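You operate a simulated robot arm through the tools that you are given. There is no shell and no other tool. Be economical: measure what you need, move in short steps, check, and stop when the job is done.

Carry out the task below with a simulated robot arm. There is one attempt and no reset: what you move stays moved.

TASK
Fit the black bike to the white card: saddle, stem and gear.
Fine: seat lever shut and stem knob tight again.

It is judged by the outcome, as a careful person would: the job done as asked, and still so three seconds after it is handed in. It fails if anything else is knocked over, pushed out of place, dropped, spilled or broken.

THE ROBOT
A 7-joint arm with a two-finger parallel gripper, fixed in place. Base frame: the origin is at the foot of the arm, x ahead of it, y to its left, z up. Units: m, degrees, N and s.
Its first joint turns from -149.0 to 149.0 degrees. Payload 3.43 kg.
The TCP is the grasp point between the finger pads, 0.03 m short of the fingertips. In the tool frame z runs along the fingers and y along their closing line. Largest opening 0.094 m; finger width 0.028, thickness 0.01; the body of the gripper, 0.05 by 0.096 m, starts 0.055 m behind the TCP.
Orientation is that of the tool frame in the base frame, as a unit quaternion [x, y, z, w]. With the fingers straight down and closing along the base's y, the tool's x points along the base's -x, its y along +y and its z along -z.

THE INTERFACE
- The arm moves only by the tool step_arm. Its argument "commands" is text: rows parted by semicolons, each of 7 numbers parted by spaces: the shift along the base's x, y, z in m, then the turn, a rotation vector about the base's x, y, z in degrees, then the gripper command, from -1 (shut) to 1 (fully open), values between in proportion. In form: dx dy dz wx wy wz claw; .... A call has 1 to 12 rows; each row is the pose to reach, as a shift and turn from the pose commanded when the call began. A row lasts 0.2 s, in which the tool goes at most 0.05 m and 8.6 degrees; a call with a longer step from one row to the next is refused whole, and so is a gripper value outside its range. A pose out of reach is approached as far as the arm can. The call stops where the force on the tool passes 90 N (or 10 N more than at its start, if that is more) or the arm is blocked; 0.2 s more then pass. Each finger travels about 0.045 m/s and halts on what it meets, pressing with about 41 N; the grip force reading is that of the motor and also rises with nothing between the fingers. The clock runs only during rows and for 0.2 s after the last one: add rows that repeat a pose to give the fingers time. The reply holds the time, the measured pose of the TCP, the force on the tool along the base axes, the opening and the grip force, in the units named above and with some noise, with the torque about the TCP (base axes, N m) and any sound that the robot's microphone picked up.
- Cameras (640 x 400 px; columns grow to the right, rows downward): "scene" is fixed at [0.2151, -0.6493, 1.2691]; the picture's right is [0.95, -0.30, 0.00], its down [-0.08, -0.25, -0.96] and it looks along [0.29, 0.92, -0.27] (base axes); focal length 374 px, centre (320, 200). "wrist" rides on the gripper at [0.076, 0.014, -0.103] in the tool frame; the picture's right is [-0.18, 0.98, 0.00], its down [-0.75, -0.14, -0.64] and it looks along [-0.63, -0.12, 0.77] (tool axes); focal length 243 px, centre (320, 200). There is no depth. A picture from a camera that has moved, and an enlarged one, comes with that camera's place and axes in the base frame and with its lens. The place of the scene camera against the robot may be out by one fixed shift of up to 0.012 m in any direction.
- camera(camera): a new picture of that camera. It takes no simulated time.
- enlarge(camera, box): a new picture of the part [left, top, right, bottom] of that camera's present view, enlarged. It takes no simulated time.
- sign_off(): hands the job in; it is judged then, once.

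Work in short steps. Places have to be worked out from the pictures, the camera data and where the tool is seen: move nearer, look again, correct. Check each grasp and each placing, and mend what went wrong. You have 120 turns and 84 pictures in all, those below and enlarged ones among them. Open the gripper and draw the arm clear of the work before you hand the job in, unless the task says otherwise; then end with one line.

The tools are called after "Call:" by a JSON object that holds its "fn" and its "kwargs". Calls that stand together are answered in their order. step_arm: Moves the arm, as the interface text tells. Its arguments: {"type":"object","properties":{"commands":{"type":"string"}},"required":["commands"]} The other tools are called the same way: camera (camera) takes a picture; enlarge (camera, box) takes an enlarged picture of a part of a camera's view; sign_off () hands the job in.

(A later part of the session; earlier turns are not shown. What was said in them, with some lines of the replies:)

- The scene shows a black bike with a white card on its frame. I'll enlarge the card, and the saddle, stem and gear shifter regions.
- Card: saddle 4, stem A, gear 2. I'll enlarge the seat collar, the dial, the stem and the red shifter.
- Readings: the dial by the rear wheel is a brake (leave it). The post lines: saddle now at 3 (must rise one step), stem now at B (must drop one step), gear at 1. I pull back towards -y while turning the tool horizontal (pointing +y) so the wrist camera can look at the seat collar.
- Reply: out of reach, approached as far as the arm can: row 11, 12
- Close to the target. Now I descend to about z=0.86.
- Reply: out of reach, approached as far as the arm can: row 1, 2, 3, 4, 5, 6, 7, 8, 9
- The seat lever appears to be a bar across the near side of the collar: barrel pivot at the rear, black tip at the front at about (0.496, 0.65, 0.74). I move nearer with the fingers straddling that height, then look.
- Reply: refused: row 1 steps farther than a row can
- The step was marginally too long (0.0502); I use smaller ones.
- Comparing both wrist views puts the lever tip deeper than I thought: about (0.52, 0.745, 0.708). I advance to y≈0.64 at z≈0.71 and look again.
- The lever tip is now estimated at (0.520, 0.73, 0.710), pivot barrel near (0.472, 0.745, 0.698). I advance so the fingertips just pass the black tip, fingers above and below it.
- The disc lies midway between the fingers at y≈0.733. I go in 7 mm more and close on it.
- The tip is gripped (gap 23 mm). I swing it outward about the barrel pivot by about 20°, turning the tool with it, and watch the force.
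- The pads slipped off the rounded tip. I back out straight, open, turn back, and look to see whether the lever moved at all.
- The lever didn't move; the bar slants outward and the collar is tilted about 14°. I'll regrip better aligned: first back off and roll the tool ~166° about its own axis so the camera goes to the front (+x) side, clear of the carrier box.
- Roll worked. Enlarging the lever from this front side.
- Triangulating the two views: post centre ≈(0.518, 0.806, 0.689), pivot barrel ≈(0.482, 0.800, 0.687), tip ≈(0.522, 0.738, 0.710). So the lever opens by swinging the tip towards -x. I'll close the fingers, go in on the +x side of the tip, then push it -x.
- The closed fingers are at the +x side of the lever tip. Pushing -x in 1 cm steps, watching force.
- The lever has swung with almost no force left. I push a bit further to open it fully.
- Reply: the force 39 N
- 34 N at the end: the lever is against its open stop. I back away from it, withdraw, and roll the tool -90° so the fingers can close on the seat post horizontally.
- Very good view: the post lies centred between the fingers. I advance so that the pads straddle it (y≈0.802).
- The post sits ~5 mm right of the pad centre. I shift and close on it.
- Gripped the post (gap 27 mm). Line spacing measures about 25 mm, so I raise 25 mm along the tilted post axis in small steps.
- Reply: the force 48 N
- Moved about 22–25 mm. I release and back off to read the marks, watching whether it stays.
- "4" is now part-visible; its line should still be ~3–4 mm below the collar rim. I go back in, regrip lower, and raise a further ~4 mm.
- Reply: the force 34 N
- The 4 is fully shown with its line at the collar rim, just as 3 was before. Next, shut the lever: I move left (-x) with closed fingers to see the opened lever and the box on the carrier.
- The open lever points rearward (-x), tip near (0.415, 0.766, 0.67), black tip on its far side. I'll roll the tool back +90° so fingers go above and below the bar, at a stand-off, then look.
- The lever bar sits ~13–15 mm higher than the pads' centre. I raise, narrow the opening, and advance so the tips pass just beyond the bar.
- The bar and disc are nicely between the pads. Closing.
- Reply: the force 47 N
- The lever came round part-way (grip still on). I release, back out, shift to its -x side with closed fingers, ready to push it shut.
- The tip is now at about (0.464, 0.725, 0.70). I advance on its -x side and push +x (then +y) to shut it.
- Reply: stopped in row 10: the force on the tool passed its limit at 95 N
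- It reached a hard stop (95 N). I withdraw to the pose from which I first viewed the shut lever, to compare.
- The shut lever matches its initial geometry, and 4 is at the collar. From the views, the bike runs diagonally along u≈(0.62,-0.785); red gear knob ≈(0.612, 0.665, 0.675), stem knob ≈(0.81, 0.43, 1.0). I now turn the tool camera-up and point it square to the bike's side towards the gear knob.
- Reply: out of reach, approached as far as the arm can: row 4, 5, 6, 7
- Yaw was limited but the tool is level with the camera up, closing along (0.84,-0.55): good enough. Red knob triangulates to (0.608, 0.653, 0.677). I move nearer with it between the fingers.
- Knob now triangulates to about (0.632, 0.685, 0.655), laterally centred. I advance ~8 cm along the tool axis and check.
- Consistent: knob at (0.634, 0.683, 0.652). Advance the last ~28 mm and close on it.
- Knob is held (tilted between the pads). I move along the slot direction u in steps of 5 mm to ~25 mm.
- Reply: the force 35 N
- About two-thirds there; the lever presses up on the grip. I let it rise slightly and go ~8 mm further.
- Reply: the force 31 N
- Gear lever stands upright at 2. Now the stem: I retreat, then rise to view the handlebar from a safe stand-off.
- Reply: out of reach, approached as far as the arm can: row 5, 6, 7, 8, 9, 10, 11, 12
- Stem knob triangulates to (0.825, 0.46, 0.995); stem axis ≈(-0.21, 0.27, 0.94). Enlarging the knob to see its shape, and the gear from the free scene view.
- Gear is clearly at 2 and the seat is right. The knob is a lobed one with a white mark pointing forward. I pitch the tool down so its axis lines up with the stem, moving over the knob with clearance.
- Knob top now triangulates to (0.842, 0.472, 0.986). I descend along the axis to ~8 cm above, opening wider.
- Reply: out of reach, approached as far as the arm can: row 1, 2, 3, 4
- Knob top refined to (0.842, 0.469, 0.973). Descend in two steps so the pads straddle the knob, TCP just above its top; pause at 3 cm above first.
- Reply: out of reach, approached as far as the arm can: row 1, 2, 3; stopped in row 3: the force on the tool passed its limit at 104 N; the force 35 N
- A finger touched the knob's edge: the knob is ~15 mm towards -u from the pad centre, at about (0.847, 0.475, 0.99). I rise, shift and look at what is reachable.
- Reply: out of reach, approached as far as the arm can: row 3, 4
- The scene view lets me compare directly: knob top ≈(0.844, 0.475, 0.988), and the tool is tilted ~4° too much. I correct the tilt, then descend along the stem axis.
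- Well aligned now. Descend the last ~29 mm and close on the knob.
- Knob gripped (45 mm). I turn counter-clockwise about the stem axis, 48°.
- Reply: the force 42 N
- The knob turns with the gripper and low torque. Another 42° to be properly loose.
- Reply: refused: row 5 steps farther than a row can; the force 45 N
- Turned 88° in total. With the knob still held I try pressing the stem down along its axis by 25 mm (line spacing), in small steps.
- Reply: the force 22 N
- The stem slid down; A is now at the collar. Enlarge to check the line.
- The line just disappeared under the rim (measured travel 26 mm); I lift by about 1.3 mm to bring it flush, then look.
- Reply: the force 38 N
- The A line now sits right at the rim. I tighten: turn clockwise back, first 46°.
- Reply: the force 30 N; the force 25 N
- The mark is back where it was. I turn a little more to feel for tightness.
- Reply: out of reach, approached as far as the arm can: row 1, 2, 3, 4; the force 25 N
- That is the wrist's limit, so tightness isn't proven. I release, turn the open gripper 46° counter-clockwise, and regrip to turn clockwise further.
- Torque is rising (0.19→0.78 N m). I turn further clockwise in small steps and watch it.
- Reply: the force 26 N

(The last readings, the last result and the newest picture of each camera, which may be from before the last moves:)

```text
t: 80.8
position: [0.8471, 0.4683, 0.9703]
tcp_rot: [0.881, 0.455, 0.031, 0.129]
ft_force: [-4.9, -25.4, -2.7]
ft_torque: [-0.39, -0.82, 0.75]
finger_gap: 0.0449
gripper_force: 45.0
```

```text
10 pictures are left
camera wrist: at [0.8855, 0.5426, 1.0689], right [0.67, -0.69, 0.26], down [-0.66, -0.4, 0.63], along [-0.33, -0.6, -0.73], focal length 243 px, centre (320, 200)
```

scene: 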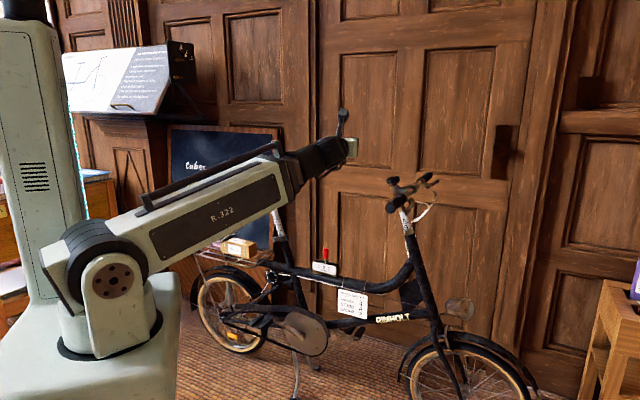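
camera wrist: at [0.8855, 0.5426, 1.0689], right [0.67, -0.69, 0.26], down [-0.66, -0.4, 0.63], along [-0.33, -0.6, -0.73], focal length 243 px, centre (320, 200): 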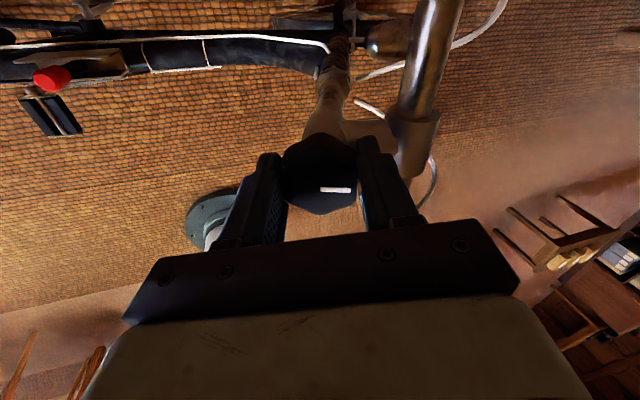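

The knob stays put while the pads slip: it is at its tight stop, same mark direction as originally. I open and withdraw upward along the stem axis.

Call:
{"fn": "step_arm", "kwargs": {"commands": "0 0 0 0 0 0 0.3; 0 0 0 0 0 0 0.5; 0 0 0 0 0 0 0.5; -0.003 0.004 0.02 0 0 0 0.5; -0.01 0.013 0.06 0 0 0 0.5; -0.017 0.022 0.1 0 0 0 0.5; -0.03 0.015 0.14 0 0 0 0.5; -0.06 0 0.17 0 0 0 0.5; -0.09 -0.02 0.19 0 0 0 0.5; -0.09 -0.02 0.19 0 0 0 0.5"}}

Call:
{"fn": "camera", "kwargs": {"camera": "scene"}}

Call:
{"fn": "enlarge", "kwargs": {"camera": "scene", "box": [380, 170, 440, 240]}}

Call:
{"fn": "enlarge", "kwargs": {"camera": "scene", "box": [255, 195, 345, 285]}}

```text
t: 83.0
position: [0.7581, 0.449, 1.1609]
tcp_rot: [0.88, 0.456, 0.031, 0.129]
ft_force: [0.0, -0.3, 0.4]
ft_torque: [-0.01, -0.04, 0.0]
finger_gap: 0.0705
gripper_force: 0.0
```

```text
9 pictures are left
```

scene: 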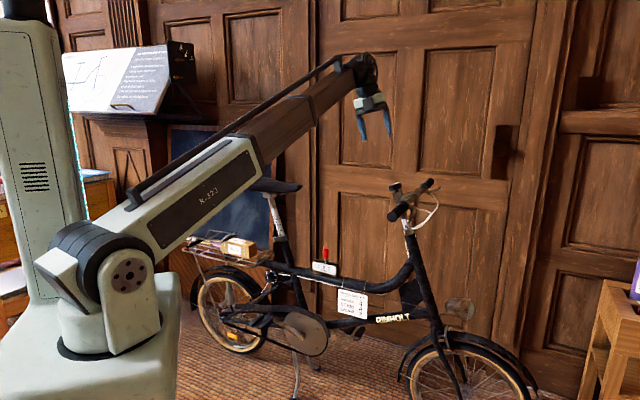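

```text
5.71 times, centred on (410, 205) of scene
camera zoom: at [0.2151, -0.6493, 1.2691], right [0.95, -0.3, 0.0], down [-0.08, -0.25, -0.96], along [0.29, 0.92, -0.27], focal length 2138 px, centre (-194, 171)
```

zoom: 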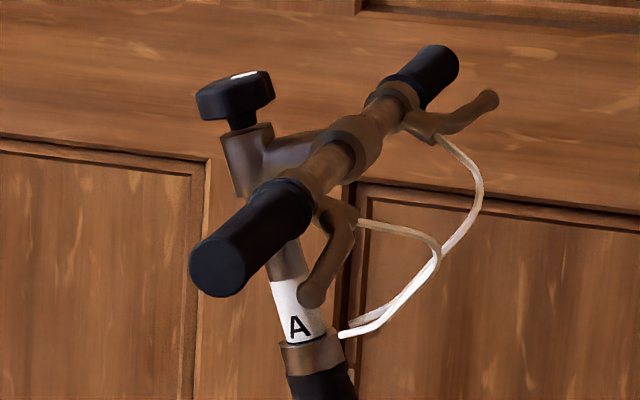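

```text
4.44 times, centred on (300, 240) of scene
camera zoom: at [0.2151, -0.6493, 1.2691], right [0.95, -0.3, 0.0], down [-0.08, -0.25, -0.96], along [0.29, 0.92, -0.27], focal length 1663 px, centre (409, 22)
```

zoom: 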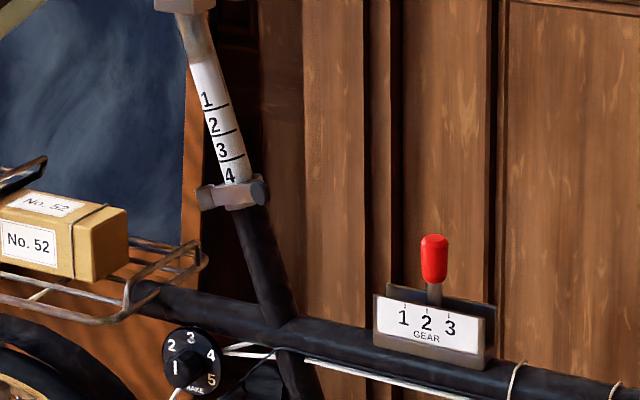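

Everything reads right: A at stem, 4 at saddle, gear 2. One same-crop picture to compare the handlebar's straightness and knob mark with the original.

Call:
{"fn": "enlarge", "kwargs": {"camera": "scene", "box": [380, 165, 450, 240]}}

Call:
{"fn": "camera", "kwargs": {"camera": "wrist"}}

```text
5.33 times, centred on (415, 202) of scene
camera zoom: at [0.2151, -0.6493, 1.2691], right [0.95, -0.3, 0.0], down [-0.08, -0.25, -0.96], along [0.29, 0.92, -0.27], focal length 1996 px, centre (-187, 187)
```

zoom: 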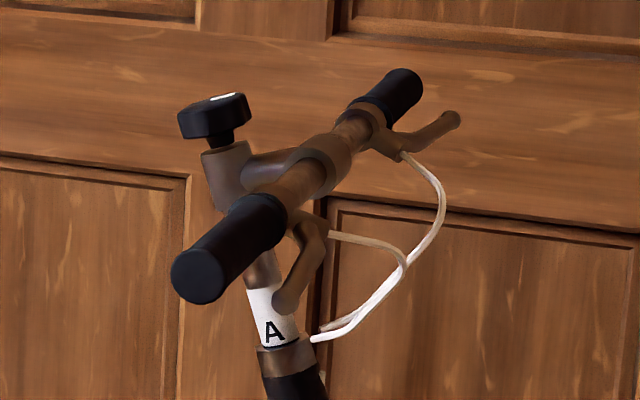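

```text
5 pictures are left
camera wrist: at [0.7963, 0.5236, 1.2583], right [0.67, -0.69, 0.26], down [-0.66, -0.41, 0.63], along [-0.33, -0.6, -0.73], focal length 243 px, centre (320, 200)
```

wrist: 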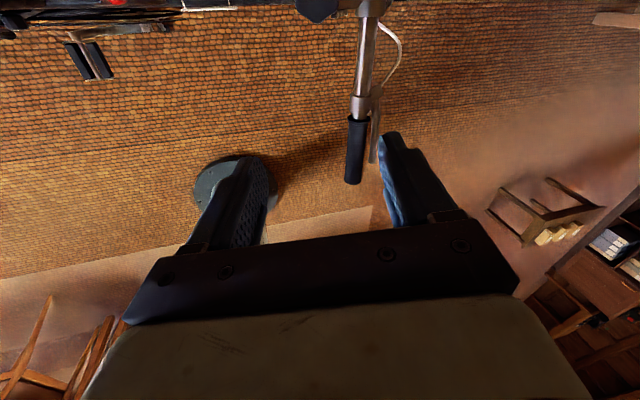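

The handlebar is straight (the difference is only the lower viewpoint), the mark is as before and the arm is clear. Handing in.

Call:
{"fn": "sign_off", "kwargs": {}}

```text
The job is handed in.
```

The black bike now matches the white card: saddle at 4 with the seat lever shut, stem at A with the knob tight, and gear at 2.
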